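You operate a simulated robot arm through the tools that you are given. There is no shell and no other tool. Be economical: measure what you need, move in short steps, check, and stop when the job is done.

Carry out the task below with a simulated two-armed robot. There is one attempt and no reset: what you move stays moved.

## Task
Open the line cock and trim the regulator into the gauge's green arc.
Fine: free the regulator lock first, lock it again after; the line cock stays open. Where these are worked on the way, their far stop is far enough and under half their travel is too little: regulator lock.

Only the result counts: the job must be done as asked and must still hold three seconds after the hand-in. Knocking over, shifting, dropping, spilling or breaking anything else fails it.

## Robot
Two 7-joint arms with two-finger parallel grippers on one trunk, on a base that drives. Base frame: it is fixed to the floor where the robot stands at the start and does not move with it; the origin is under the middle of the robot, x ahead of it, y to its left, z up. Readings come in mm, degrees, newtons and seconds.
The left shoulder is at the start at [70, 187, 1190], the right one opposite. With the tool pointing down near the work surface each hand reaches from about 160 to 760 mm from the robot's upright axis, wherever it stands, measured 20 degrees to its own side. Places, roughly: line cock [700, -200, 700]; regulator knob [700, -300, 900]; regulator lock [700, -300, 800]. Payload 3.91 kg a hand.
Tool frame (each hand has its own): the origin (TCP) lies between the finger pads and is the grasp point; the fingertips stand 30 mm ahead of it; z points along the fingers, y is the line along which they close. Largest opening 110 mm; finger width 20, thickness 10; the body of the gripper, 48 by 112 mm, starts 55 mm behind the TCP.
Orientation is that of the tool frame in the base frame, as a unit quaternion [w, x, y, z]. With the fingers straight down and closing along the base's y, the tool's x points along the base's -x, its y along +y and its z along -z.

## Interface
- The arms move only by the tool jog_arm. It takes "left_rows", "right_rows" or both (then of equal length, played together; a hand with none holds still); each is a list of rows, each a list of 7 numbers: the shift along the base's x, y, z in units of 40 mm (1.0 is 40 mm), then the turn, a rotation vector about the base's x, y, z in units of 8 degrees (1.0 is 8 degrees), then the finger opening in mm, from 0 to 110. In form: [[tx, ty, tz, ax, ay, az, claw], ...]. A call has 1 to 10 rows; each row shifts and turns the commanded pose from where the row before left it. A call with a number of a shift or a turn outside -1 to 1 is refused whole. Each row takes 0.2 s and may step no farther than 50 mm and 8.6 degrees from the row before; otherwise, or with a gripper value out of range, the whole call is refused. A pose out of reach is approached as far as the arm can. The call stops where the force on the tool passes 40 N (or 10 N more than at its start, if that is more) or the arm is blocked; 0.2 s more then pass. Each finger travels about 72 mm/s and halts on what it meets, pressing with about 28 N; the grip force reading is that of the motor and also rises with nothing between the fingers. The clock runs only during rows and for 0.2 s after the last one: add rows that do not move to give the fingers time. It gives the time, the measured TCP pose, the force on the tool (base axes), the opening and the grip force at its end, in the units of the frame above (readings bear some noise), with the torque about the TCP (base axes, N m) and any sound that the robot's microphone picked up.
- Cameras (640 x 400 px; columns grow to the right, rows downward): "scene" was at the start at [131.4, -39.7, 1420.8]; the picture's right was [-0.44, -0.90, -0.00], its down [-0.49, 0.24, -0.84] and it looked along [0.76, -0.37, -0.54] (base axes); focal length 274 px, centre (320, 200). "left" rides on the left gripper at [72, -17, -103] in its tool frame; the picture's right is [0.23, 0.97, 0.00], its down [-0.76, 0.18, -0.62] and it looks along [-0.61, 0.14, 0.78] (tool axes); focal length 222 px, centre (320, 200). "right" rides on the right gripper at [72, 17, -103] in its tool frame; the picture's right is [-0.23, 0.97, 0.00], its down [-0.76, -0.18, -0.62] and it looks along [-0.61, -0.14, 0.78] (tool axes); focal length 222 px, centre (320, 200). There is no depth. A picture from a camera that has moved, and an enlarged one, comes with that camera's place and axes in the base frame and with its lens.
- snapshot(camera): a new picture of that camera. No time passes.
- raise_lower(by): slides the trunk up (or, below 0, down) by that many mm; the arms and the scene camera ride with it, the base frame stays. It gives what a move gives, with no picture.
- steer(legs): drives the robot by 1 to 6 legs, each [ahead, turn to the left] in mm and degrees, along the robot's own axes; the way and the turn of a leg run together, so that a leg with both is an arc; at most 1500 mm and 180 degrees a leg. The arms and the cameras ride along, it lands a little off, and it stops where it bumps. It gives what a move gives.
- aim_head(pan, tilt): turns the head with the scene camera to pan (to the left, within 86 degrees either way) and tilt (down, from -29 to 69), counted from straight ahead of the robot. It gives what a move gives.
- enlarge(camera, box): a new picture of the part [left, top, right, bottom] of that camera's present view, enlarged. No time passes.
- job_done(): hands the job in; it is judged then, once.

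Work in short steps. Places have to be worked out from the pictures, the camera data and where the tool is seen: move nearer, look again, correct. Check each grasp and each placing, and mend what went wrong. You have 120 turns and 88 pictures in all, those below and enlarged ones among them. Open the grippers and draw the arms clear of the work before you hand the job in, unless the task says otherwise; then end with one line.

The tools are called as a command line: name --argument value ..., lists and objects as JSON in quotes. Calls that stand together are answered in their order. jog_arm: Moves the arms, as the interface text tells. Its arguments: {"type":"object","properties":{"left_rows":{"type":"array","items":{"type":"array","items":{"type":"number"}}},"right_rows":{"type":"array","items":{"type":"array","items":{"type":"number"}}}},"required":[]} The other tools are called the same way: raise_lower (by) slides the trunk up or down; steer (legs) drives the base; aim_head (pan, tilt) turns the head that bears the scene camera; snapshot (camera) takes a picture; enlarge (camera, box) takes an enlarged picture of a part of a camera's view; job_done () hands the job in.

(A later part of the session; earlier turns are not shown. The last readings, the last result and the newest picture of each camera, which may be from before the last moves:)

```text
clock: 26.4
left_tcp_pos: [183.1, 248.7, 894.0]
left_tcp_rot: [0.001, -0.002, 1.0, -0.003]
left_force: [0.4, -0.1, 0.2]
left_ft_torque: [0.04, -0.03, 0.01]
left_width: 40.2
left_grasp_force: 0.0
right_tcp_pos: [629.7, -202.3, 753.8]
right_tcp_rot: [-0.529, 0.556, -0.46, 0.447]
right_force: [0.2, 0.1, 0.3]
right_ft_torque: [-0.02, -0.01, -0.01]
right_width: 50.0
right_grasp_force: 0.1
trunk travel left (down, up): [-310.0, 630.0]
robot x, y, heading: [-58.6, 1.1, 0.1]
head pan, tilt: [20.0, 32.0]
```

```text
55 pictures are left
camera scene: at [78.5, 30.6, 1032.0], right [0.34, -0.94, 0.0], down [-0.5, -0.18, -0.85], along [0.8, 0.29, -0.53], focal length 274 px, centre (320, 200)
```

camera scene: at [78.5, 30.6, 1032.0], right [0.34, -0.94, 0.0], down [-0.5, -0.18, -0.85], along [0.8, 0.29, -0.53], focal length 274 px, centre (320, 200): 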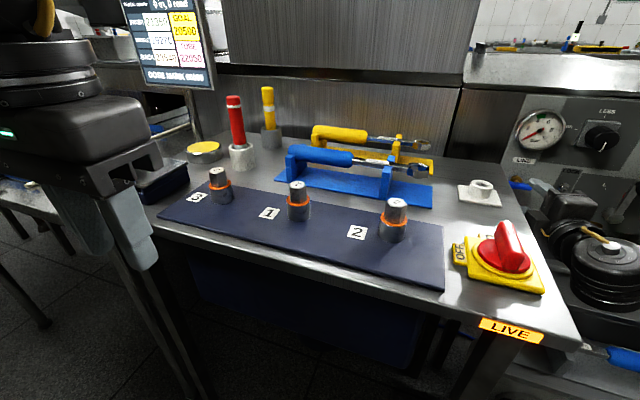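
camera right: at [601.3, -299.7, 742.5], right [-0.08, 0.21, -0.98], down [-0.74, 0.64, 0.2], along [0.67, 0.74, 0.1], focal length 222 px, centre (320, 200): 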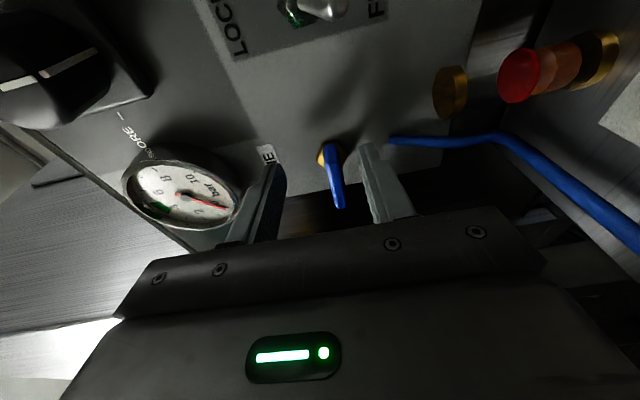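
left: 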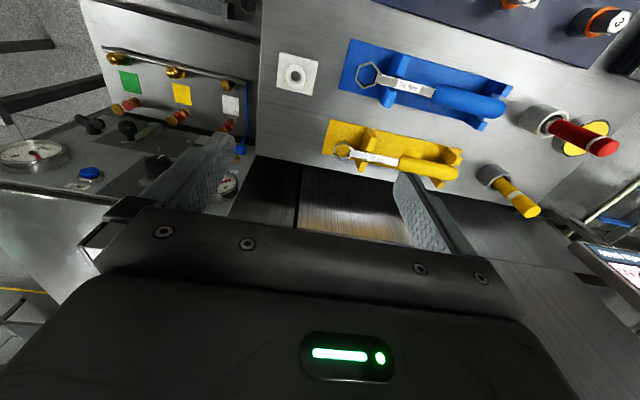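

Left hand is now in front of the bench edge (x≈295), safe for a 50 mm forward drive. Drive, then aim the head back.

steer --legs '[[50, 0]]'

aim_head --pan -26 --tilt 28

snapshot --camera "right"

```text
clock: 27.3
left_tcp_pos: [234.9, 249.6, 893.5]
left_tcp_rot: [0.0, -0.004, 1.0, -0.001]
left_force: [1.1, 0.3, -0.6]
left_ft_torque: [0.01, 0.02, 0.04]
left_width: 40.1
left_grasp_force: 0.0
right_tcp_pos: [681.4, -201.4, 751.3]
right_tcp_rot: [-0.529, 0.557, -0.46, 0.446]
right_force: [0.4, -0.1, -0.1]
right_ft_torque: [0.02, 0.03, 0.03]
right_width: 49.8
right_grasp_force: 0.0
trunk travel left (down, up): [-310.0, 630.0]
robot x, y, heading: [-8.2, -0.6, 0.2]
head pan, tilt: [20.0, 32.0]
```

```text
clock: 28.4
left_tcp_pos: [233.8, 249.8, 895.0]
left_tcp_rot: [0.0, -0.003, 1.0, -0.002]
left_force: [-0.4, -0.4, -0.2]
left_ft_torque: [-0.01, 0.04, 0.0]
left_width: 39.9
left_grasp_force: 0.0
right_tcp_pos: [680.0, -201.6, 754.6]
right_tcp_rot: [-0.529, 0.556, -0.46, 0.447]
right_force: [-0.1, -0.2, 0.0]
right_ft_torque: [-0.02, 0.02, -0.04]
right_width: 49.7
right_grasp_force: 0.1
trunk travel left (down, up): [-310.0, 630.0]
robot x, y, heading: [-7.4, -2.1, 0.0]
head pan, tilt: [-26.0, 28.0]
```

```text
54 pictures are left
camera right: at [591.4, -290.9, 741.3], right [-0.08, 0.21, -0.98], down [-0.74, 0.64, 0.2], along [0.67, 0.74, 0.1], focal length 222 px, centre (320, 200)
```

right: 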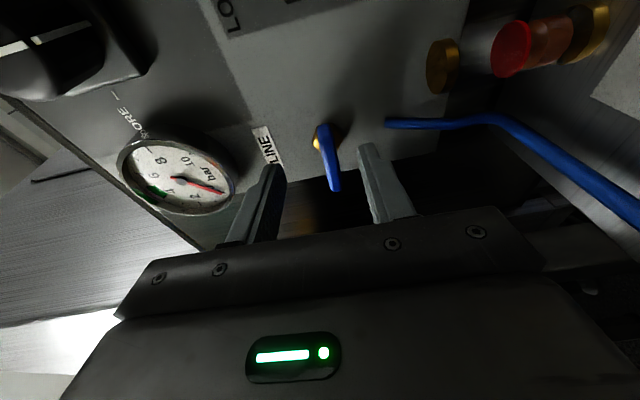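

Bar still centred; advance 20 mm and drop 5 mm, then close gently.

jog_arm --right_rows '[[0.25, 0, -0.1, 0, 0, 0, 50], [0.25, 0, -0.03, 0, 0, 0, 50], [0, 0, 0, 0, 0, 0, 50]]'

snapshot --camera "right"

```text
clock: 29.2
left_tcp_pos: [233.7, 250.9, 893.6]
left_tcp_rot: [0.0, -0.003, 1.0, -0.002]
left_force: [-0.9, 0.0, 0.0]
left_ft_torque: [-0.01, 0.02, 0.01]
left_width: 40.1
left_grasp_force: 0.2
right_tcp_pos: [700.1, -201.4, 748.3]
right_tcp_rot: [-0.529, 0.556, -0.46, 0.446]
right_force: [0.3, 1.0, 0.8]
right_ft_torque: [-0.01, 0.03, 0.01]
right_width: 50.3
right_grasp_force: 0.0
trunk travel left (down, up): [-310.0, 630.0]
robot x, y, heading: [-7.1, -0.3, -0.1]
head pan, tilt: [-26.0, 28.0]
```

```text
53 pictures are left
camera right: at [611.9, -291.3, 736.7], right [-0.08, 0.21, -0.98], down [-0.74, 0.64, 0.2], along [0.67, 0.74, 0.1], focal length 222 px, centre (320, 200)
```

right: 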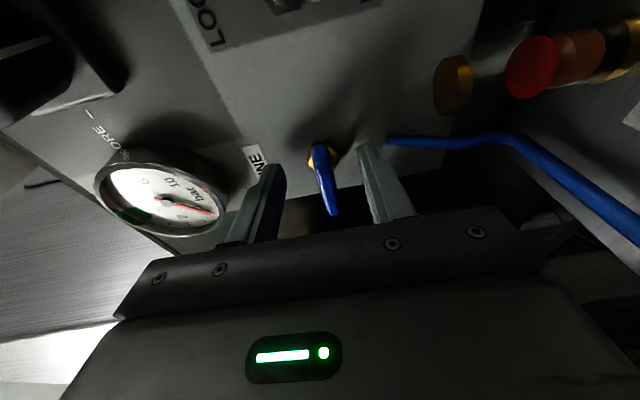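

Bar is between the fingers over its full length. Close to grip.

jog_arm --right_rows '[[0, 0, 0, 0, 0, 0, 30], [0, 0, 0, 0, 0, 0, 10], [0, 0, 0, 0, 0, 0, 5], [0, 0, 0, 0, 0, 0, 5]]'

```text
clock: 30.2
left_tcp_pos: [234.3, 250.0, 893.8]
left_tcp_rot: [0.0, -0.002, 1.0, -0.002]
left_force: [0.1, 0.7, 1.0]
left_ft_torque: [-0.02, -0.03, -0.04]
left_width: 40.0
left_grasp_force: 0.0
right_tcp_pos: [700.5, -202.3, 746.4]
right_tcp_rot: [-0.527, 0.558, -0.46, 0.446]
right_force: [-7.9, 1.9, -16.7]
right_ft_torque: [-0.16, -0.28, -0.31]
right_width: 12.2
right_grasp_force: 44.6
trunk travel left (down, up): [-310.0, 630.0]
robot x, y, heading: [-4.8, -3.5, 0.0]
head pan, tilt: [-26.0, 28.0]
```

Gripped the bar (12 mm). Try a small roll counter-clockwise (right end up) and watch torque.

jog_arm --right_rows '[[0, 0.05, -0.05, -0.5, 0, 0, 5], [0, 0.05, 0, -0.5, 0, 0, 5], [0, 0, 0, -0.5, 0, 0, 5]]'

enlarge --camera "scene" --box '[220, 80, 380, 230]'

```text
clock: 31.1
left_tcp_pos: [233.2, 247.7, 894.1]
left_tcp_rot: [0.001, -0.004, 1.0, 0.0]
left_force: [-0.3, -0.4, -0.2]
left_ft_torque: [0.01, -0.01, -0.02]
left_width: 39.9
left_grasp_force: 0.1
right_tcp_pos: [700.8, -202.3, 748.0]
right_tcp_rot: [-0.467, 0.606, -0.412, 0.495]
right_force: [-9.9, -20.4, -6.0]
right_ft_torque: [-0.09, -0.38, -0.66]
right_width: 12.0
right_grasp_force: 45.2
trunk travel left (down, up): [-310.0, 630.0]
robot x, y, heading: [-7.8, 0.8, 0.0]
head pan, tilt: [-26.0, 28.0]
```

```text
2.67 times, centred on (300, 155) of scene
camera zoom: at [126.3, -42.5, 1038.3], right [-0.44, -0.9, 0.0], down [-0.42, 0.21, -0.88], along [0.79, -0.39, -0.47], focal length 730 px, centre (373, 320)
```

zoom: 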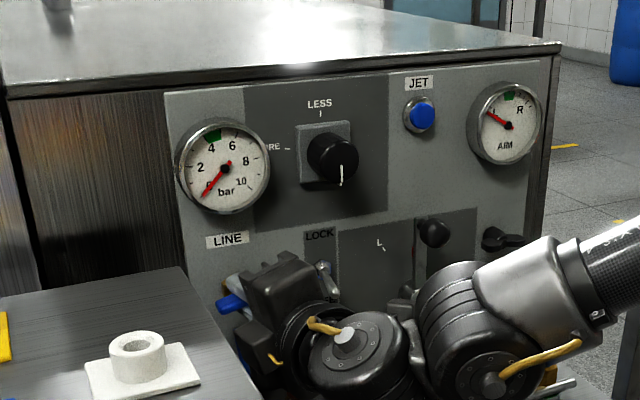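

The bar turned ~12° with little torque. Continue counter-clockwise, easing y back slightly.

jog_arm --right_rows '[[0, -0.05, 0.02, -0.9, 0, 0, 5], [0, 0, 0.02, -0.9, 0, 0, 5], [0, 0, 0.02, -0.9, 0, 0, 5]]'

snapshot --camera "right"

```text
clock: 31.9
left_tcp_pos: [234.6, 248.4, 895.1]
left_tcp_rot: [0.0, -0.003, 1.0, -0.001]
left_force: [0.2, 0.4, 0.3]
left_ft_torque: [0.0, -0.01, -0.05]
left_width: 40.2
left_grasp_force: 0.0
right_tcp_pos: [700.1, -200.4, 749.4]
right_tcp_rot: [-0.346, 0.685, -0.311, 0.561]
right_force: [3.5, -14.5, -3.0]
right_ft_torque: [-0.07, -0.65, -0.44]
right_width: 11.9
right_grasp_force: 44.8
trunk travel left (down, up): [-310.0, 630.0]
robot x, y, heading: [-3.9, 0.7, 0.2]
head pan, tilt: [-26.0, 28.0]
```

```text
51 pictures are left
camera right: at [612.0, -281.0, 788.6], right [-0.08, -0.37, -0.93], down [-0.74, 0.64, -0.19], along [0.67, 0.67, -0.32], focal length 222 px, centre (320, 200)
```

right: 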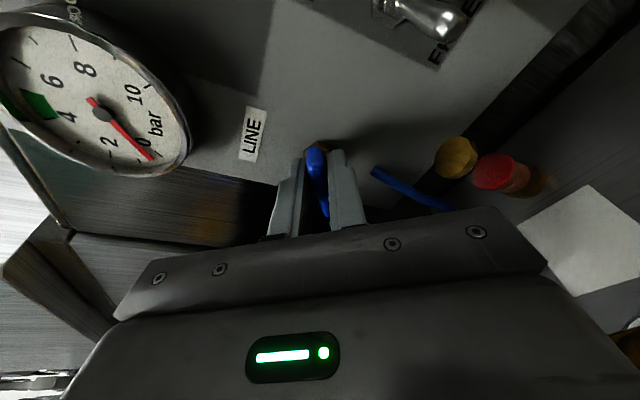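

Bar follows the hand (~34° so far). Continue.

jog_arm --right_rows '[[0, -0.05, 0.03, -0.9, 0, 0, 5], [0, 0, 0.03, -0.9, 0, 0, 5], [0, 0, 0.03, -0.9, 0, 0, 5], [0, 0, 0.03, -0.9, 0, 0, 5]]'

```text
clock: 32.9
left_tcp_pos: [235.2, 250.6, 892.7]
left_tcp_rot: [-0.001, -0.003, 1.0, -0.004]
left_force: [0.3, 0.3, 0.7]
left_ft_torque: [0.04, 0.0, -0.01]
left_width: 40.1
left_grasp_force: 0.0
right_tcp_pos: [699.8, -198.3, 751.2]
right_tcp_rot: [-0.165, 0.752, -0.159, 0.618]
right_force: [8.8, 17.3, -10.2]
right_ft_torque: [0.09, -0.43, 0.69]
right_width: 11.8
right_grasp_force: 45.4
trunk travel left (down, up): [-310.0, 630.0]
robot x, y, heading: [-5.3, -1.6, 0.4]
head pan, tilt: [-26.0, 28.0]
```

jog_arm --right_rows '[[0, 0.05, 0, -0.9, 0, 0, 5], [0, 0, 0, -0.9, 0, 0, 5], [0, 0, 0, -0.9, 0, 0, 5], [0, 0, 0, -0.8, 0, 0, 5]]'

snapshot --camera "right"

enlarge --camera "scene" --box '[220, 80, 380, 230]'

```text
clock: 33.3
left_tcp_pos: [235.9, 250.5, 893.3]
left_tcp_rot: [-0.002, -0.003, 1.0, -0.002]
left_force: [0.8, -0.4, -0.4]
left_ft_torque: [0.01, 0.01, -0.01]
left_width: 40.0
left_grasp_force: 0.0
right_tcp_pos: [700.0, -197.4, 753.2]
right_tcp_rot: [-0.117, 0.763, -0.112, 0.626]
right_force: [19.3, 13.9, -7.3]
right_ft_torque: [0.15, -0.79, 0.58]
right_width: 11.7
right_grasp_force: 45.1
right hand out of reach, approached as far as the arm can: row 1, 2
trunk travel left (down, up): [-310.0, 630.0]
robot x, y, heading: [-4.4, 1.8, 0.6]
head pan, tilt: [-26.0, 28.0]
stopped in row 2 (right hand): the force on the tool passed its limit at 42 N (the readings are from after the stop); the commanded pose is now the measured one
```

```text
50 pictures are left
camera right: at [612.5, -239.5, 833.1], right [-0.07, -0.85, -0.52], down [-0.75, 0.39, -0.53], along [0.66, 0.36, -0.67], focal length 222 px, centre (320, 200)
```

right: 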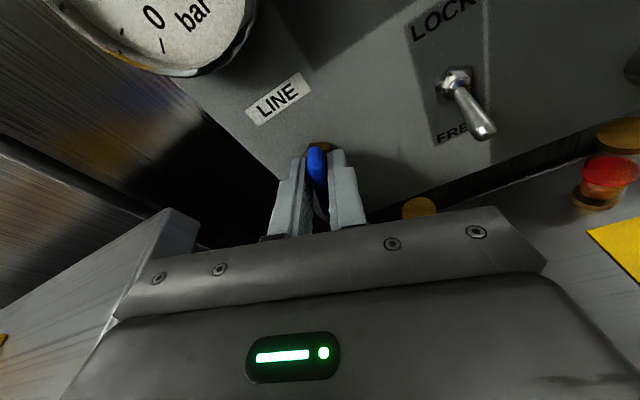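

```text
2.67 times, centred on (300, 155) of scene
camera zoom: at [130.2, -38.9, 1038.0], right [-0.43, -0.9, 0.0], down [-0.43, 0.2, -0.88], along [0.8, -0.38, -0.47], focal length 730 px, centre (373, 320)
```

zoom: 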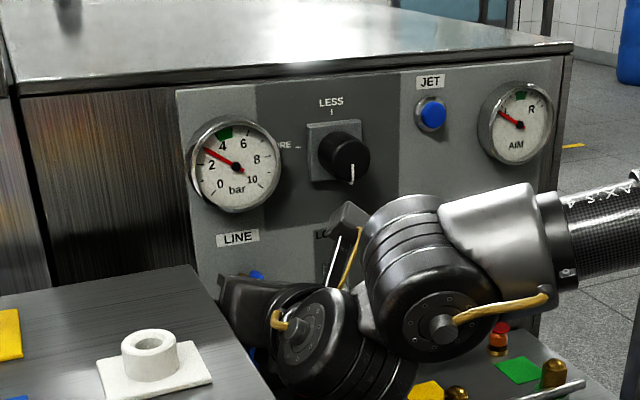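

Gauge rose to ~3 bar: opening direction confirmed, cock at ~70°, wrist roll limit reached. I release, back out, and will push the bar's top the rest of the way left.

jog_arm --right_rows '[[0, 0, 0, 0.2, 0, 0, 40], [0, 0, 0, 0, 0, 0, 40], [0, 0, 0, 0, 0, 0, 40], [-0.6, 0, 0, 0, 0, 0, 40], [-0.8, -0.2, 0, 0, 0, 0, 40], [-0.2, -0.5, 0.2, 0.9, 0, 0, 40], [0, -0.5, 0.3, 0.9, 0, 0, 0]]'

snapshot --camera "right"

enlarge --camera "scene" --box '[250, 90, 350, 190]'

```text
clock: 34.9
left_tcp_pos: [233.7, 250.1, 893.9]
left_tcp_rot: [0.001, -0.003, 1.0, -0.002]
left_force: [-0.1, -0.3, -1.0]
left_ft_torque: [-0.02, 0.01, 0.0]
left_width: 40.0
left_grasp_force: 0.0
right_tcp_pos: [633.5, -247.2, 772.8]
right_tcp_rot: [-0.221, 0.737, -0.199, 0.607]
right_force: [0.3, 0.6, 0.1]
right_ft_torque: [-0.01, -0.01, 0.03]
right_width: 0.2
right_grasp_force: 14.7
trunk travel left (down, up): [-310.0, 630.0]
robot x, y, heading: [-6.1, 0.1, 0.2]
head pan, tilt: [-26.0, 28.0]
```

```text
48 pictures are left
camera right: at [545.8, -310.4, 839.2], right [-0.07, -0.67, -0.74], down [-0.75, 0.52, -0.41], along [0.66, 0.52, -0.54], focal length 222 px, centre (320, 200)
```

right: 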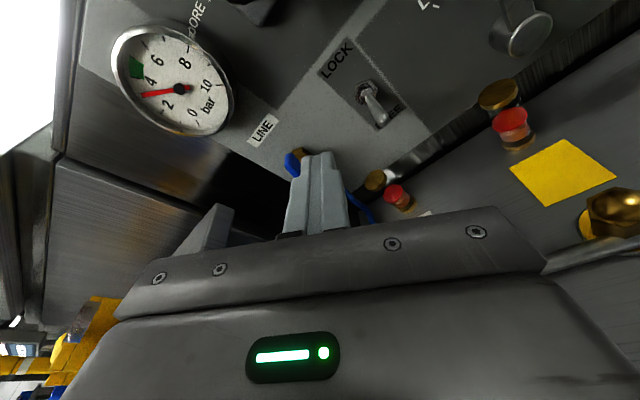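

```text
4.00 times, centred on (300, 140) of scene
camera zoom: at [126.8, -39.8, 1038.3], right [-0.43, -0.9, 0.0], down [-0.42, 0.2, -0.88], along [0.8, -0.38, -0.47], focal length 1095 px, centre (400, 440)
```

zoom: 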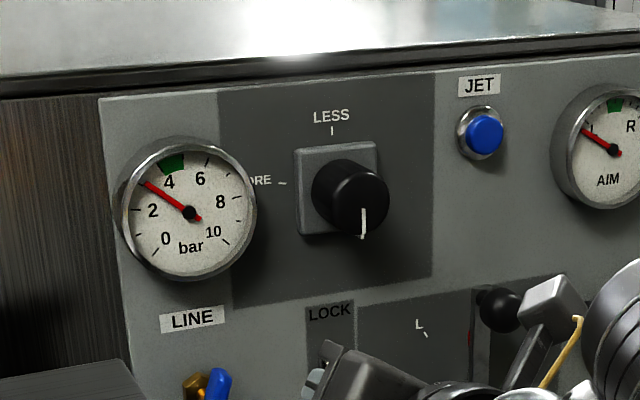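

Bar tilts right ~20° from vertical. Advance with closed fingers to its right side, near its top end.

jog_arm --right_rows '[[0.7, 0, -0.05, 0, 0, 0, 0], [0.75, 0.05, -0.1, 0, 0, 0, 0]]'

snapshot --camera "right"

```text
clock: 35.5
left_tcp_pos: [233.0, 250.2, 894.0]
left_tcp_rot: [0.0, -0.003, 1.0, -0.003]
left_force: [-0.4, -0.2, 0.7]
left_ft_torque: [0.04, 0.01, -0.01]
left_width: 40.2
left_grasp_force: 0.0
right_tcp_pos: [691.4, -246.0, 769.6]
right_tcp_rot: [-0.22, 0.738, -0.198, 0.606]
right_force: [0.4, -0.7, 0.0]
right_ft_torque: [0.01, -0.03, 0.02]
right_width: 0.0
right_grasp_force: 27.8
trunk travel left (down, up): [-310.0, 630.0]
robot x, y, heading: [-4.3, 2.3, 0.2]
head pan, tilt: [-26.0, 28.0]
```

```text
46 pictures are left
camera right: at [603.3, -308.0, 834.7], right [-0.07, -0.68, -0.73], down [-0.75, 0.52, -0.41], along [0.66, 0.52, -0.54], focal length 222 px, centre (320, 200)
```

right: 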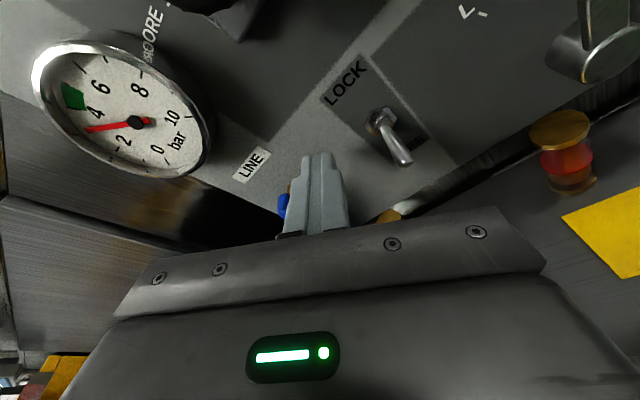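

Fingers sit just right of the bar. Push left (+y) in small steps.

jog_arm --right_rows '[[0, 0.25, 0, 0, 0, 0, 0], [0, 0.25, 0, 0, 0, 0, 0], [0, 0.2, 0, 0, 0, 0, 0], [0, 0.15, 0, 0, 0, 0, 0]]'

snapshot --camera "right"

```text
clock: 36.5
left_tcp_pos: [232.4, 249.2, 895.4]
left_tcp_rot: [0.002, -0.004, 1.0, -0.001]
left_force: [-1.6, -0.2, 0.3]
left_ft_torque: [0.0, -0.1, 0.01]
left_width: 39.7
left_grasp_force: 0.0
right_tcp_pos: [692.6, -215.0, 770.2]
right_tcp_rot: [-0.219, 0.736, -0.2, 0.608]
right_force: [2.2, -14.3, 4.1]
right_ft_torque: [-0.05, -0.12, -0.44]
right_width: 0.0
right_grasp_force: 27.8
trunk travel left (down, up): [-310.0, 630.0]
robot x, y, heading: [-6.7, 3.2, 0.4]
head pan, tilt: [-26.0, 28.0]
```

```text
45 pictures are left
camera right: at [603.5, -277.0, 835.5], right [-0.07, -0.67, -0.73], down [-0.74, 0.53, -0.41], along [0.66, 0.52, -0.54], focal length 222 px, centre (320, 200)
```

right: 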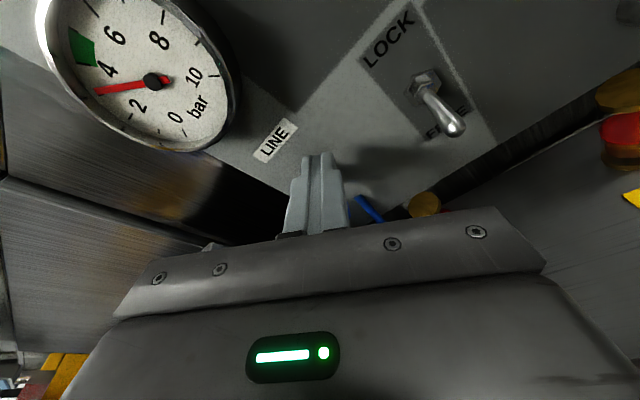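

Contact force −14 N; gauge near 3. Push a little further to find the stop.

jog_arm --right_rows '[[0, 0.1, 0, 0, 0, 0, 0], [0, 0.1, 0, 0, 0, 0, 0], [0, 0.1, 0, 0, 0, 0, 0]]'

enlarge --camera "scene" --box '[250, 90, 350, 190]'

```text
clock: 37.1
left_tcp_pos: [233.5, 249.2, 894.4]
left_tcp_rot: [0.0, -0.002, 1.0, -0.002]
left_force: [0.4, 1.1, 0.4]
left_ft_torque: [-0.03, -0.01, 0.0]
left_width: 39.9
left_grasp_force: 0.0
right_tcp_pos: [692.0, -214.5, 769.9]
right_tcp_rot: [-0.212, 0.735, -0.203, 0.612]
right_force: [-9.0, -15.8, 3.2]
right_ft_torque: [-0.07, 0.02, -0.36]
right_width: 0.0
right_grasp_force: 28.2
trunk travel left (down, up): [-310.0, 630.0]
robot x, y, heading: [-3.4, 1.3, -0.1]
head pan, tilt: [-26.0, 28.0]
stopped in row 2 (right hand): the force on the tool passed its limit at 43 N (the readings are from after the stop); the commanded pose is now the measured one
```

```text
4.00 times, centred on (300, 140) of scene
camera zoom: at [125.5, -40.5, 1038.3], right [-0.44, -0.9, 0.0], down [-0.42, 0.21, -0.88], along [0.79, -0.39, -0.47], focal length 1095 px, centre (400, 440)
```

zoom: 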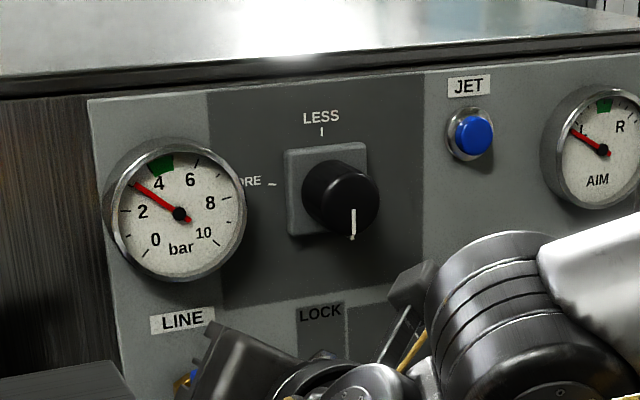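

Hard stop reached. Back away and check that the bar is vertical.

jog_arm --right_rows '[[0, -0.4, 0, 0, 0, 0, 0], [-0.8, -0.5, 0.1, 0, 0, 0, 0], [-0.8, -0.5, 0.5, 0.9, 0, 0, 0], [-0.3, -0.5, 0.5, 0.9, 0, 0, 40], [0, 0, 0.5, 0.9, 0, 0, 70]]'

enlarge --camera "scene" --box '[250, 110, 350, 190]'

snapshot --camera "right"

```text
clock: 38.3
left_tcp_pos: [233.2, 249.6, 894.0]
left_tcp_rot: [0.001, -0.003, 1.0, -0.003]
left_force: [-0.4, 0.3, -0.3]
left_ft_torque: [0.0, -0.01, -0.04]
left_width: 40.1
left_grasp_force: 0.1
right_tcp_pos: [613.2, -288.6, 836.8]
right_tcp_rot: [-0.35, 0.682, -0.312, 0.561]
right_force: [-0.4, 0.2, -0.9]
right_ft_torque: [-0.01, 0.01, -0.03]
right_width: 69.8
right_grasp_force: 0.1
trunk travel left (down, up): [-310.0, 630.0]
robot x, y, heading: [-7.6, -3.3, 0.3]
head pan, tilt: [-26.0, 28.0]
```

```text
5.00 times, centred on (300, 150) of scene
camera zoom: at [126.7, -39.4, 1038.3], right [-0.44, -0.9, 0.0], down [-0.42, 0.2, -0.88], along [0.79, -0.39, -0.47], focal length 1369 px, centre (420, 450)
```

zoom: 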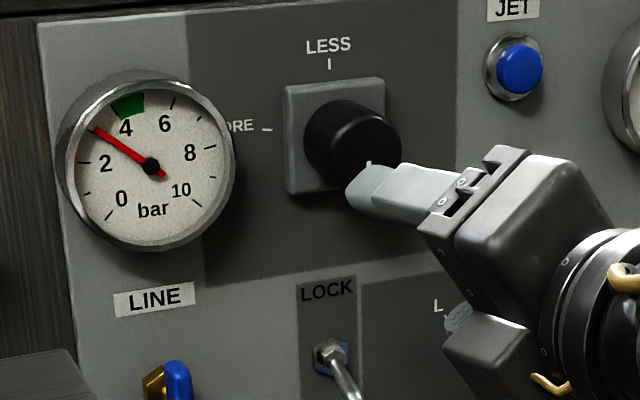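

```text
42 pictures are left
camera right: at [524.6, -370.8, 873.6], right [-0.07, -0.36, -0.93], down [-0.74, 0.64, -0.19], along [0.67, 0.67, -0.31], focal length 222 px, centre (320, 200)
```

right: 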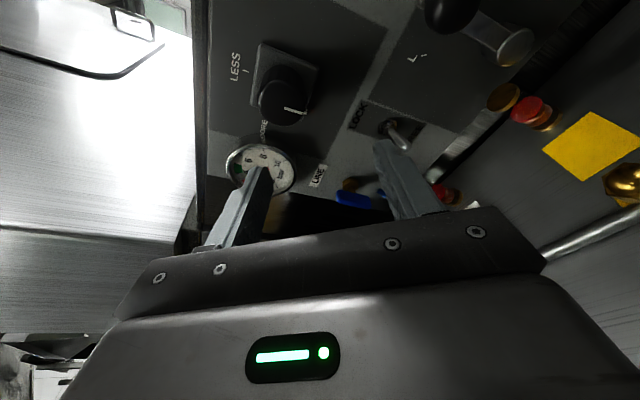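

Cock is fully open (bar vertical), gauge ≈3 bar; need more. Knob face ≈(704,−291,860). I straighten the hand's direction and line it up with the knob axis.

jog_arm --right_rows '[[0.2, 0, 0.3, 0, 0, -0.9, 70], [0.3, 0, 0.3, 0, -0.9, 0, 70], [0.2, 0, 0, 0, 0, 0, 70]]'

snapshot --camera "right"

enlarge --camera "scene" --box '[250, 90, 350, 170]'

```text
clock: 39.1
left_tcp_pos: [233.0, 250.8, 893.8]
left_tcp_rot: [0.0, -0.003, 1.0, -0.003]
left_force: [0.3, 0.5, -0.7]
left_ft_torque: [0.0, -0.01, 0.01]
left_width: 39.9
left_grasp_force: 0.1
right_tcp_pos: [642.7, -286.0, 860.8]
right_tcp_rot: [-0.335, 0.624, -0.333, 0.623]
right_force: [-0.3, -0.2, 0.0]
right_ft_torque: [0.0, 0.01, -0.03]
right_width: 69.9
right_grasp_force: 0.0
trunk travel left (down, up): [-310.0, 630.0]
robot x, y, heading: [-7.6, -2.6, 0.2]
head pan, tilt: [-26.0, 28.0]
```

```text
41 pictures are left
camera right: at [540.2, -356.1, 885.4], right [0.0, -0.35, -0.94], down [-0.62, 0.73, -0.27], along [0.78, 0.58, -0.22], focal length 222 px, centre (320, 200)
```

right: 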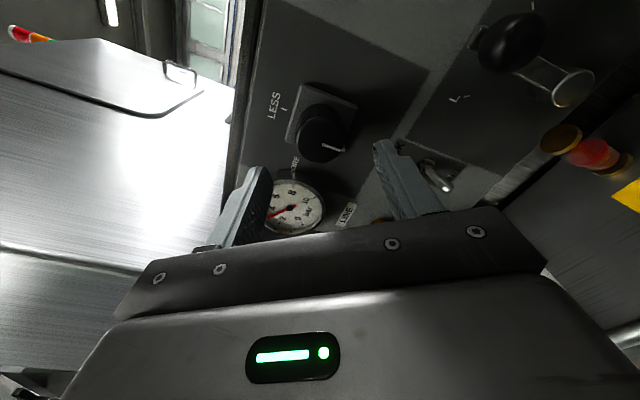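

```text
5.00 times, centred on (300, 130) of scene
camera zoom: at [126.6, -38.4, 1038.4], right [-0.44, -0.9, 0.0], down [-0.42, 0.2, -0.88], along [0.79, -0.39, -0.47], focal length 1369 px, centre (420, 550)
```

zoom: 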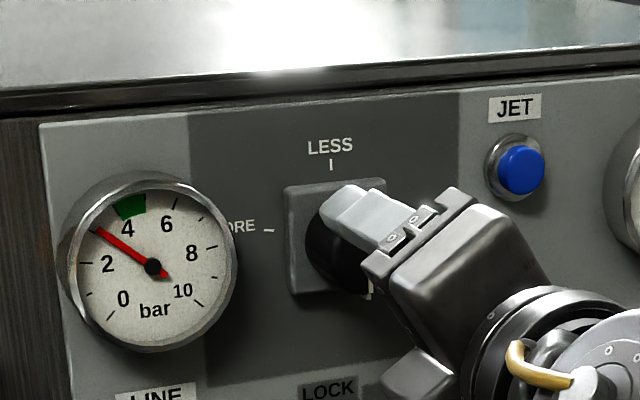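

Aligned: knob axis ≈(y −288, z 859), TCP (−286, 861). Advance 50 mm around the knob and look.

jog_arm --right_rows '[[0.5, 0, 0, 0, 0, 0, 70], [0.5, -0.03, -0.03, 0, 0, 0, 70], [0.25, 0, 0, 0, 0, 0, 70]]'

snapshot --camera "right"

```text
clock: 39.9
left_tcp_pos: [233.8, 250.9, 894.7]
left_tcp_rot: [-0.001, -0.003, 1.0, -0.002]
left_force: [1.2, 0.9, -0.3]
left_ft_torque: [-0.02, -0.03, 0.02]
left_width: 40.3
left_grasp_force: 0.1
right_tcp_pos: [694.8, -289.9, 855.5]
right_tcp_rot: [-0.335, 0.624, -0.334, 0.622]
right_force: [-1.3, 0.4, 0.0]
right_ft_torque: [-0.03, -0.01, 0.0]
right_width: 70.1
right_grasp_force: 0.0
trunk travel left (down, up): [-310.0, 630.0]
robot x, y, heading: [-4.1, 1.3, 0.2]
head pan, tilt: [-26.0, 28.0]
```

```text
39 pictures are left
camera right: at [592.0, -358.5, 881.6], right [0.0, -0.35, -0.94], down [-0.62, 0.73, -0.27], along [0.78, 0.58, -0.22], focal length 222 px, centre (320, 200)
```

right: 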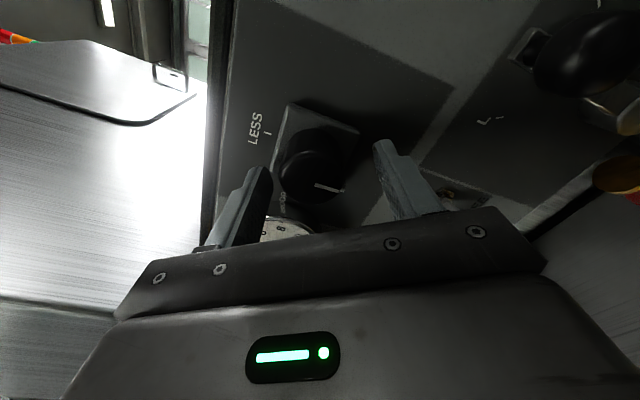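

Knob lies ~4 mm above the TCP line; correct and close.

jog_arm --right_rows '[[0.1, 0.04, 0.1, 0, 0, 0, 70], [0, 0, 0, 0, 0, 0, 50], [0, 0, 0, 0, 0, 0, 38], [0, 0, 0, 0, 0, 0, 38]]'

snapshot --camera "right"

```text
clock: 40.9
left_tcp_pos: [234.0, 249.7, 894.1]
left_tcp_rot: [0.0, -0.003, 1.0, -0.003]
left_force: [0.1, 0.1, 0.6]
left_ft_torque: [-0.02, 0.03, 0.01]
left_width: 40.0
left_grasp_force: 0.1
right_tcp_pos: [698.5, -286.9, 859.9]
right_tcp_rot: [-0.336, 0.624, -0.334, 0.622]
right_force: [0.4, 0.3, 0.3]
right_ft_torque: [-0.02, 0.0, 0.04]
right_width: 38.1
right_grasp_force: 0.4
trunk travel left (down, up): [-310.0, 630.0]
robot x, y, heading: [-7.4, -0.5, 0.0]
head pan, tilt: [-26.0, 28.0]
```

```text
38 pictures are left
camera right: at [595.5, -357.5, 885.7], right [0.0, -0.35, -0.94], down [-0.62, 0.73, -0.27], along [0.78, 0.58, -0.22], focal length 222 px, centre (320, 200)
```

right: 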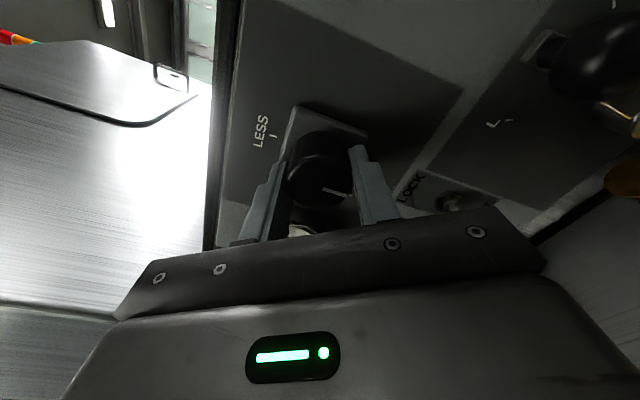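

Nicely centred. Close fully onto the knob.

jog_arm --right_rows '[[0, 0, 0, 0, 0, 0, 28], [0, 0, 0, 0, 0, 0, 25], [0, 0, 0, 0, 0, 0, 25]]'

```text
clock: 41.7
left_tcp_pos: [234.3, 249.6, 894.3]
left_tcp_rot: [0.001, -0.003, 1.0, -0.002]
left_force: [0.0, -0.3, 0.1]
left_ft_torque: [-0.01, 0.01, -0.03]
left_width: 40.0
left_grasp_force: 0.1
right_tcp_pos: [698.5, -287.9, 861.3]
right_tcp_rot: [-0.335, 0.624, -0.335, 0.622]
right_force: [0.8, 0.4, -0.3]
right_ft_torque: [-0.01, -0.68, 0.43]
right_width: 37.5
right_grasp_force: 44.8
trunk travel left (down, up): [-310.0, 630.0]
robot x, y, heading: [-5.6, -2.4, 0.2]
head pan, tilt: [-26.0, 28.0]
```

Gripped (37.5 mm). Turn clockwise (toward MORE) 16° and read the gauge.

jog_arm --right_rows '[[0, 0, 0, 0.7, 0, 0, 25], [0, 0, 0, 0.7, 0, 0, 25], [0, 0, 0, 0.6, 0, 0, 25]]'

enlarge --camera "scene" --box '[255, 95, 315, 145]'

```text
clock: 42.5
left_tcp_pos: [233.9, 249.1, 894.9]
left_tcp_rot: [0.002, -0.002, 1.0, -0.002]
left_force: [0.3, 0.2, -0.3]
left_ft_torque: [0.01, 0.02, -0.04]
left_width: 40.0
left_grasp_force: 0.0
right_tcp_pos: [697.7, -288.2, 859.7]
right_tcp_rot: [-0.419, 0.57, -0.418, 0.571]
right_force: [1.3, -4.8, 3.3]
right_ft_torque: [0.02, -0.38, 1.34]
right_width: 37.3
right_grasp_force: 45.1
trunk travel left (down, up): [-310.0, 630.0]
robot x, y, heading: [-8.5, 2.6, -0.0]
head pan, tilt: [-26.0, 28.0]
```

```text
8.00 times, centred on (285, 120) of scene
camera zoom: at [126.6, -40.7, 1038.3], right [-0.44, -0.9, 0.0], down [-0.42, 0.21, -0.88], along [0.79, -0.39, -0.47], focal length 2190 px, centre (600, 840)
```

zoom: 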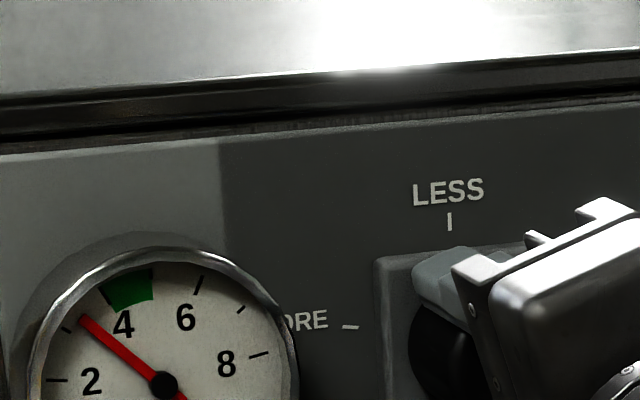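

Needle moved up slightly to ~3.4; green spans ≈4–5. Continue clockwise 24°.

jog_arm --right_rows '[[0, 0, 0, 0.75, 0, 0, 25], [0, 0, 0, 0.75, 0, 0, 25], [0, 0, 0, 0.75, 0, 0, 25], [0, 0, 0, 0.75, 0, 0, 25]]'

enlarge --camera "scene" --box '[250, 110, 310, 160]'

```text
clock: 43.5
left_tcp_pos: [232.3, 249.2, 894.9]
left_tcp_rot: [0.001, -0.002, 1.0, -0.002]
left_force: [0.2, 0.2, -1.0]
left_ft_torque: [-0.03, 0.02, 0.03]
left_width: 40.1
left_grasp_force: 0.0
right_tcp_pos: [696.7, -287.9, 862.3]
right_tcp_rot: [0.529, -0.469, 0.528, -0.47]
right_force: [-6.4, -5.0, 7.5]
right_ft_torque: [-0.01, 0.75, -0.43]
right_width: 37.5
right_grasp_force: 45.1
trunk travel left (down, up): [-310.0, 630.0]
robot x, y, heading: [-5.6, 0.1, -0.2]
head pan, tilt: [-26.0, 28.0]
```

```text
8.00 times, centred on (280, 135) of scene
camera zoom: at [125.4, -40.6, 1038.5], right [-0.44, -0.9, 0.0], down [-0.42, 0.21, -0.88], along [0.79, -0.39, -0.47], focal length 2190 px, centre (640, 720)
```

zoom: 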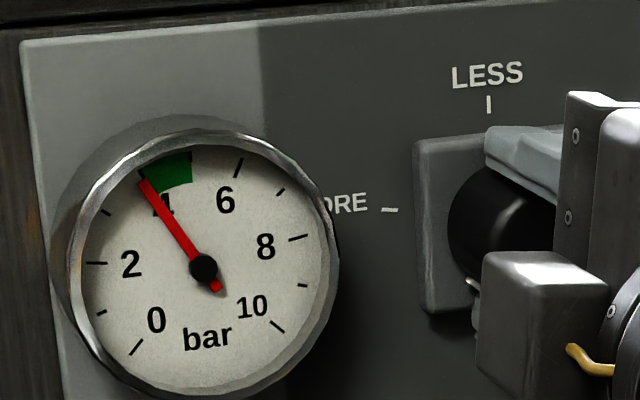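

Now ≈4.0, at the lower edge. Turn 20° more for mid-arc.

jog_arm --right_rows '[[0, 0, 0, 0.8, 0, 0, 25], [0, 0, 0, 0.8, 0, 0, 25], [0, 0, 0, 0.8, 0, 0, 25], [0, 0, 0, 0, 0, 0, 25]]'

enlarge --camera "scene" --box '[250, 110, 310, 160]'

```text
clock: 44.5
left_tcp_pos: [232.6, 249.6, 894.1]
left_tcp_rot: [0.001, -0.003, 1.0, -0.002]
left_force: [0.2, 0.4, 0.2]
left_ft_torque: [-0.02, 0.0, -0.01]
left_width: 40.0
left_grasp_force: 0.0
right_tcp_pos: [697.8, -288.3, 863.3]
right_tcp_rot: [0.6, -0.374, 0.598, -0.376]
right_force: [2.0, -8.5, 14.9]
right_ft_torque: [-0.03, 0.81, -0.38]
right_width: 37.8
right_grasp_force: 44.9
trunk travel left (down, up): [-310.0, 630.0]
robot x, y, heading: [-7.2, 2.8, 0.1]
head pan, tilt: [-26.0, 28.0]
```

```text
8.00 times, centred on (280, 135) of scene
camera zoom: at [125.7, -40.6, 1038.6], right [-0.44, -0.9, 0.0], down [-0.42, 0.21, -0.88], along [0.79, -0.39, -0.47], focal length 2190 px, centre (640, 720)
```

zoom: 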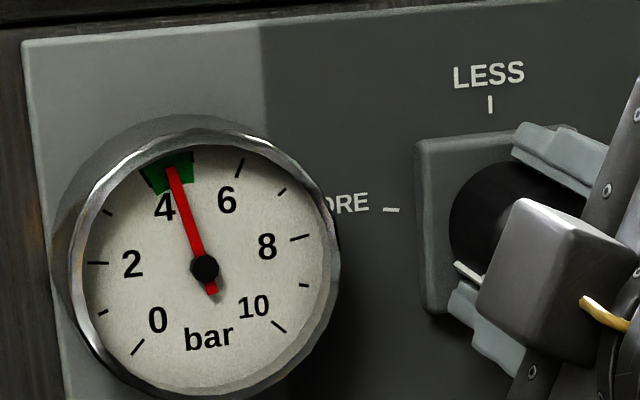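

Needle is mid-green. Release, back off and confirm it holds.

jog_arm --right_rows '[[0, 0, 0, 0, 0, 0, 60], [0, 0, 0, 0, 0, 0, 70], [0, 0, 0, 0, 0, 0, 70], [-0.6, 0, 0, 0, 0, 0, 70], [-1, 0, 0, 0, 0, 0, 70], [-0.4, -0.5, 0, 0, 0, 0, 40]]'

enlarge --camera "scene" --box '[250, 105, 350, 185]'

snapshot --camera "right"

```text
clock: 45.9
left_tcp_pos: [233.3, 248.6, 894.9]
left_tcp_rot: [0.001, -0.002, 1.0, -0.001]
left_force: [0.2, -0.3, 0.9]
left_ft_torque: [-0.01, -0.03, -0.03]
left_width: 40.2
left_grasp_force: 0.0
right_tcp_pos: [617.3, -309.6, 858.9]
right_tcp_rot: [0.599, -0.376, 0.598, -0.376]
right_force: [-0.5, -0.9, -0.5]
right_ft_torque: [0.0, 0.02, 0.03]
right_width: 40.2
right_grasp_force: 0.0
trunk travel left (down, up): [-310.0, 630.0]
robot x, y, heading: [-6.7, -2.2, 0.2]
head pan, tilt: [-26.0, 28.0]
```

```text
5.00 times, centred on (300, 145) of scene
camera zoom: at [126.7, -41.6, 1038.3], right [-0.44, -0.9, 0.0], down [-0.42, 0.21, -0.88], along [0.79, -0.39, -0.47], focal length 1369 px, centre (420, 475)
```

zoom: 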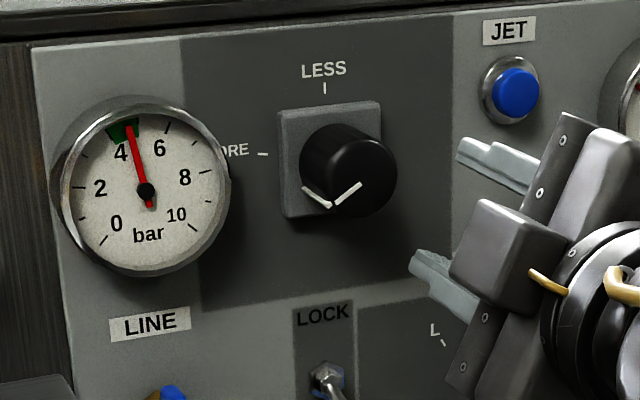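

```text
33 pictures are left
camera right: at [515.3, -366.0, 812.1], right [0.0, 0.63, -0.78], down [-0.62, 0.61, 0.49], along [0.78, 0.49, 0.39], focal length 222 px, centre (320, 200)
```

right: 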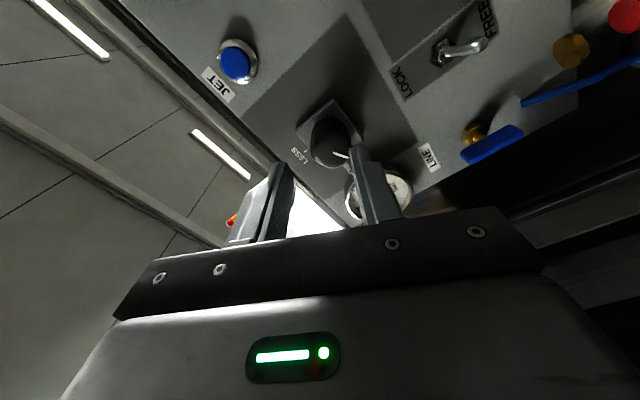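

Zoom on the gauge to judge the needle within the arc.

enlarge --camera "scene" --box '[258, 122, 302, 162]'

```text
10.00 times, centred on (280, 142) of scene
camera zoom: at [126.7, -41.6, 1038.3], right [-0.44, -0.9, 0.0], down [-0.42, 0.21, -0.88], along [0.79, -0.39, -0.47], focal length 2737 px, centre (720, 780)
```

zoom: 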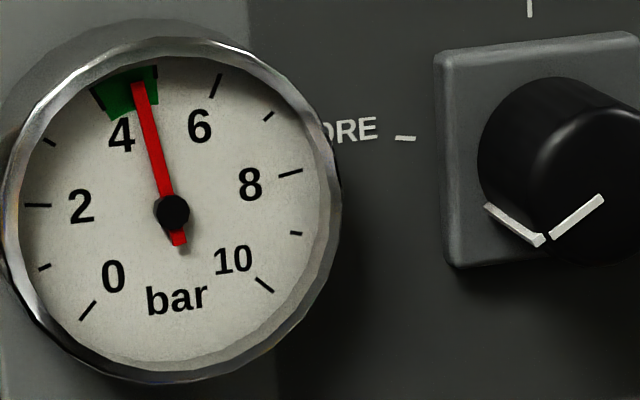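

Needle sits inside the green (~4.5). For relocking I'll push the toggle up from below with the hand pitched ~35° down so the body clears the manifold. Rotate first, away from the panel.

jog_arm --right_rows '[[0, 0.2, -0.2, -0.7, 0.7, 0, 0], [0, 0.2, -0.3, -0.7, 0.7, 0, 0], [0, 0.2, -0.5, -0.7, 0.7, 0, 0], [0, 0, -0.5, -0.7, 0.7, 0, 0], [0, 0, -0.5, -0.4, 0.7, 0, 0], [0, 0, -0.5, 0, 0.9, 0, 0]]'

snapshot --camera "right"

enlarge --camera "scene" --box '[240, 110, 400, 250]'

```text
clock: 47.3
left_tcp_pos: [233.9, 250.4, 894.4]
left_tcp_rot: [0.0, -0.004, 1.0, -0.002]
left_force: [-0.5, -0.4, -0.1]
left_ft_torque: [0.01, -0.01, -0.02]
left_width: 39.9
left_grasp_force: 0.1
right_tcp_pos: [618.4, -282.5, 757.7]
right_tcp_rot: [0.301, -0.604, 0.646, -0.356]
right_force: [-0.3, -0.1, 0.3]
right_ft_torque: [0.0, -0.02, -0.01]
right_width: 0.0
right_grasp_force: 27.7
trunk travel left (down, up): [-310.0, 630.0]
robot x, y, heading: [-4.9, -0.6, 0.2]
head pan, tilt: [-26.0, 28.0]
```

```text
31 pictures are left
camera right: at [518.5, -343.9, 804.2], right [-0.53, 0.24, -0.81], down [-0.34, 0.82, 0.47], along [0.78, 0.53, -0.35], focal length 222 px, centre (320, 200)
```

right: 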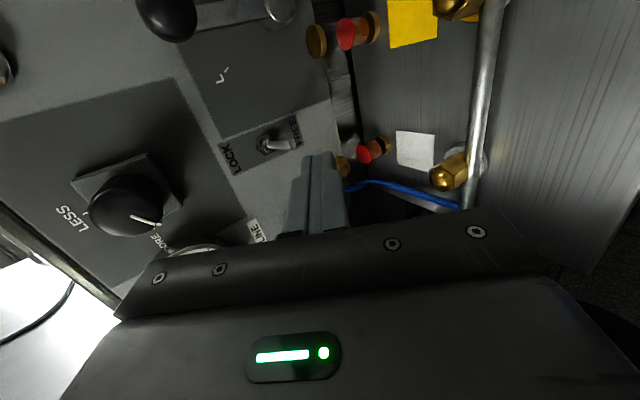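

```text
2.86 times, centred on (320, 180) of scene
camera zoom: at [127.0, -40.3, 1038.3], right [-0.44, -0.9, 0.0], down [-0.42, 0.21, -0.88], along [0.79, -0.39, -0.47], focal length 782 px, centre (320, 257)
```

zoom: 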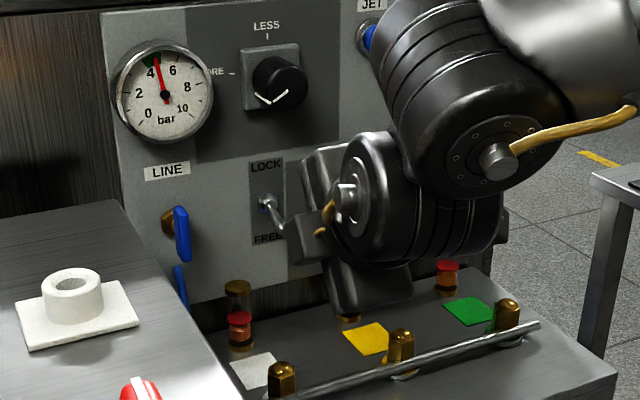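

Toggle tip ≈(700,−287,729) in FREE. Go down 56 mm, then forward 75 mm beneath the lever.

jog_arm --right_rows '[[0, 0, -0.7, 0, 0, 0, 0], [0, 0, -0.7, 0, 0, 0, 0], [0.7, 0, 0, 0, 0, 0, 0], [0.6, 0, 0, 0, 0, 0, 0]]'

snapshot --camera "right"

enlarge --camera "scene" --box '[240, 110, 400, 250]'

```text
clock: 48.3
left_tcp_pos: [234.1, 249.6, 894.3]
left_tcp_rot: [0.0, -0.003, 1.0, -0.003]
left_force: [-0.9, -0.4, -0.9]
left_ft_torque: [-0.02, 0.0, -0.01]
left_width: 40.0
left_grasp_force: 0.0
right_tcp_pos: [672.1, -282.5, 704.9]
right_tcp_rot: [0.301, -0.604, 0.646, -0.357]
right_force: [-0.4, -0.4, 0.0]
right_ft_torque: [0.0, 0.02, 0.01]
right_width: 0.0
right_grasp_force: 27.7
trunk travel left (down, up): [-310.0, 630.0]
robot x, y, heading: [-7.5, -0.9, 0.3]
head pan, tilt: [-26.0, 28.0]
```

```text
29 pictures are left
camera right: at [572.1, -343.8, 751.0], right [-0.53, 0.24, -0.81], down [-0.34, 0.82, 0.47], along [0.78, 0.53, -0.35], focal length 222 px, centre (320, 200)
```

right: 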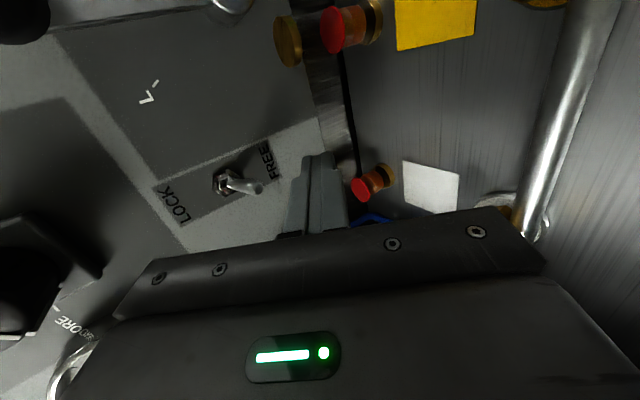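

```text
2.86 times, centred on (320, 180) of scene
camera zoom: at [127.1, -40.3, 1038.2], right [-0.44, -0.9, 0.0], down [-0.42, 0.21, -0.88], along [0.79, -0.39, -0.47], focal length 782 px, centre (320, 257)
```

zoom: 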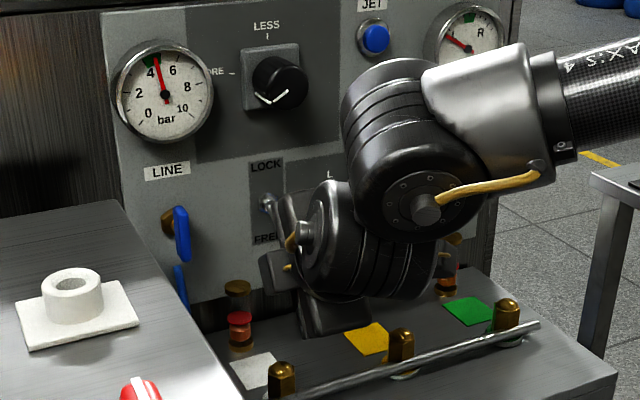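

Finger is below the lever. Forward 25 mm, then lift in steps.

jog_arm --right_rows '[[0.6, 0, 0, 0, 0, 0, 0], [0, 0, 0.25, 0, 0, 0, 0], [0, 0, 0.25, 0, 0, 0, 0], [0, 0, 0.25, 0, 0, 0, 0], [0, 0, 0.25, 0, 0, 0, 0]]'

snapshot --camera "right"

```text
clock: 49.5
left_tcp_pos: [232.9, 249.1, 894.3]
left_tcp_rot: [0.002, -0.002, 1.0, -0.003]
left_force: [0.0, -0.6, 1.0]
left_ft_torque: [-0.01, 0.01, -0.02]
left_width: 40.1
left_grasp_force: 0.1
right_tcp_pos: [695.6, -282.9, 746.2]
right_tcp_rot: [0.303, -0.603, 0.646, -0.358]
right_force: [-7.5, -1.6, 3.2]
right_ft_torque: [0.04, -0.1, -0.02]
right_width: 0.1
right_grasp_force: 28.3
trunk travel left (down, up): [-310.0, 630.0]
robot x, y, heading: [-0.2, 3.2, 0.2]
head pan, tilt: [-26.0, 28.0]
```

```text
27 pictures are left
camera right: at [594.4, -344.6, 792.0], right [-0.53, 0.24, -0.81], down [-0.34, 0.82, 0.47], along [0.78, 0.53, -0.35], focal length 222 px, centre (320, 200)
```

right: 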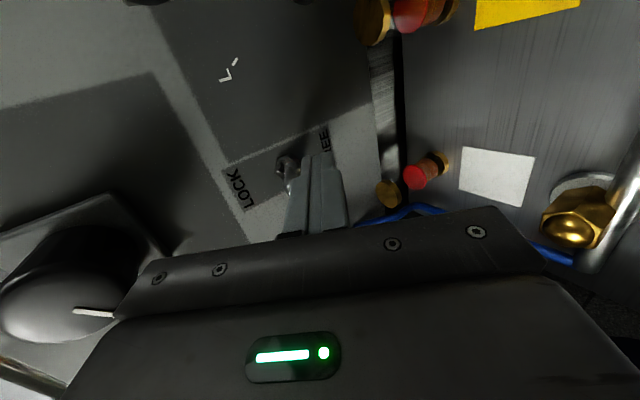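

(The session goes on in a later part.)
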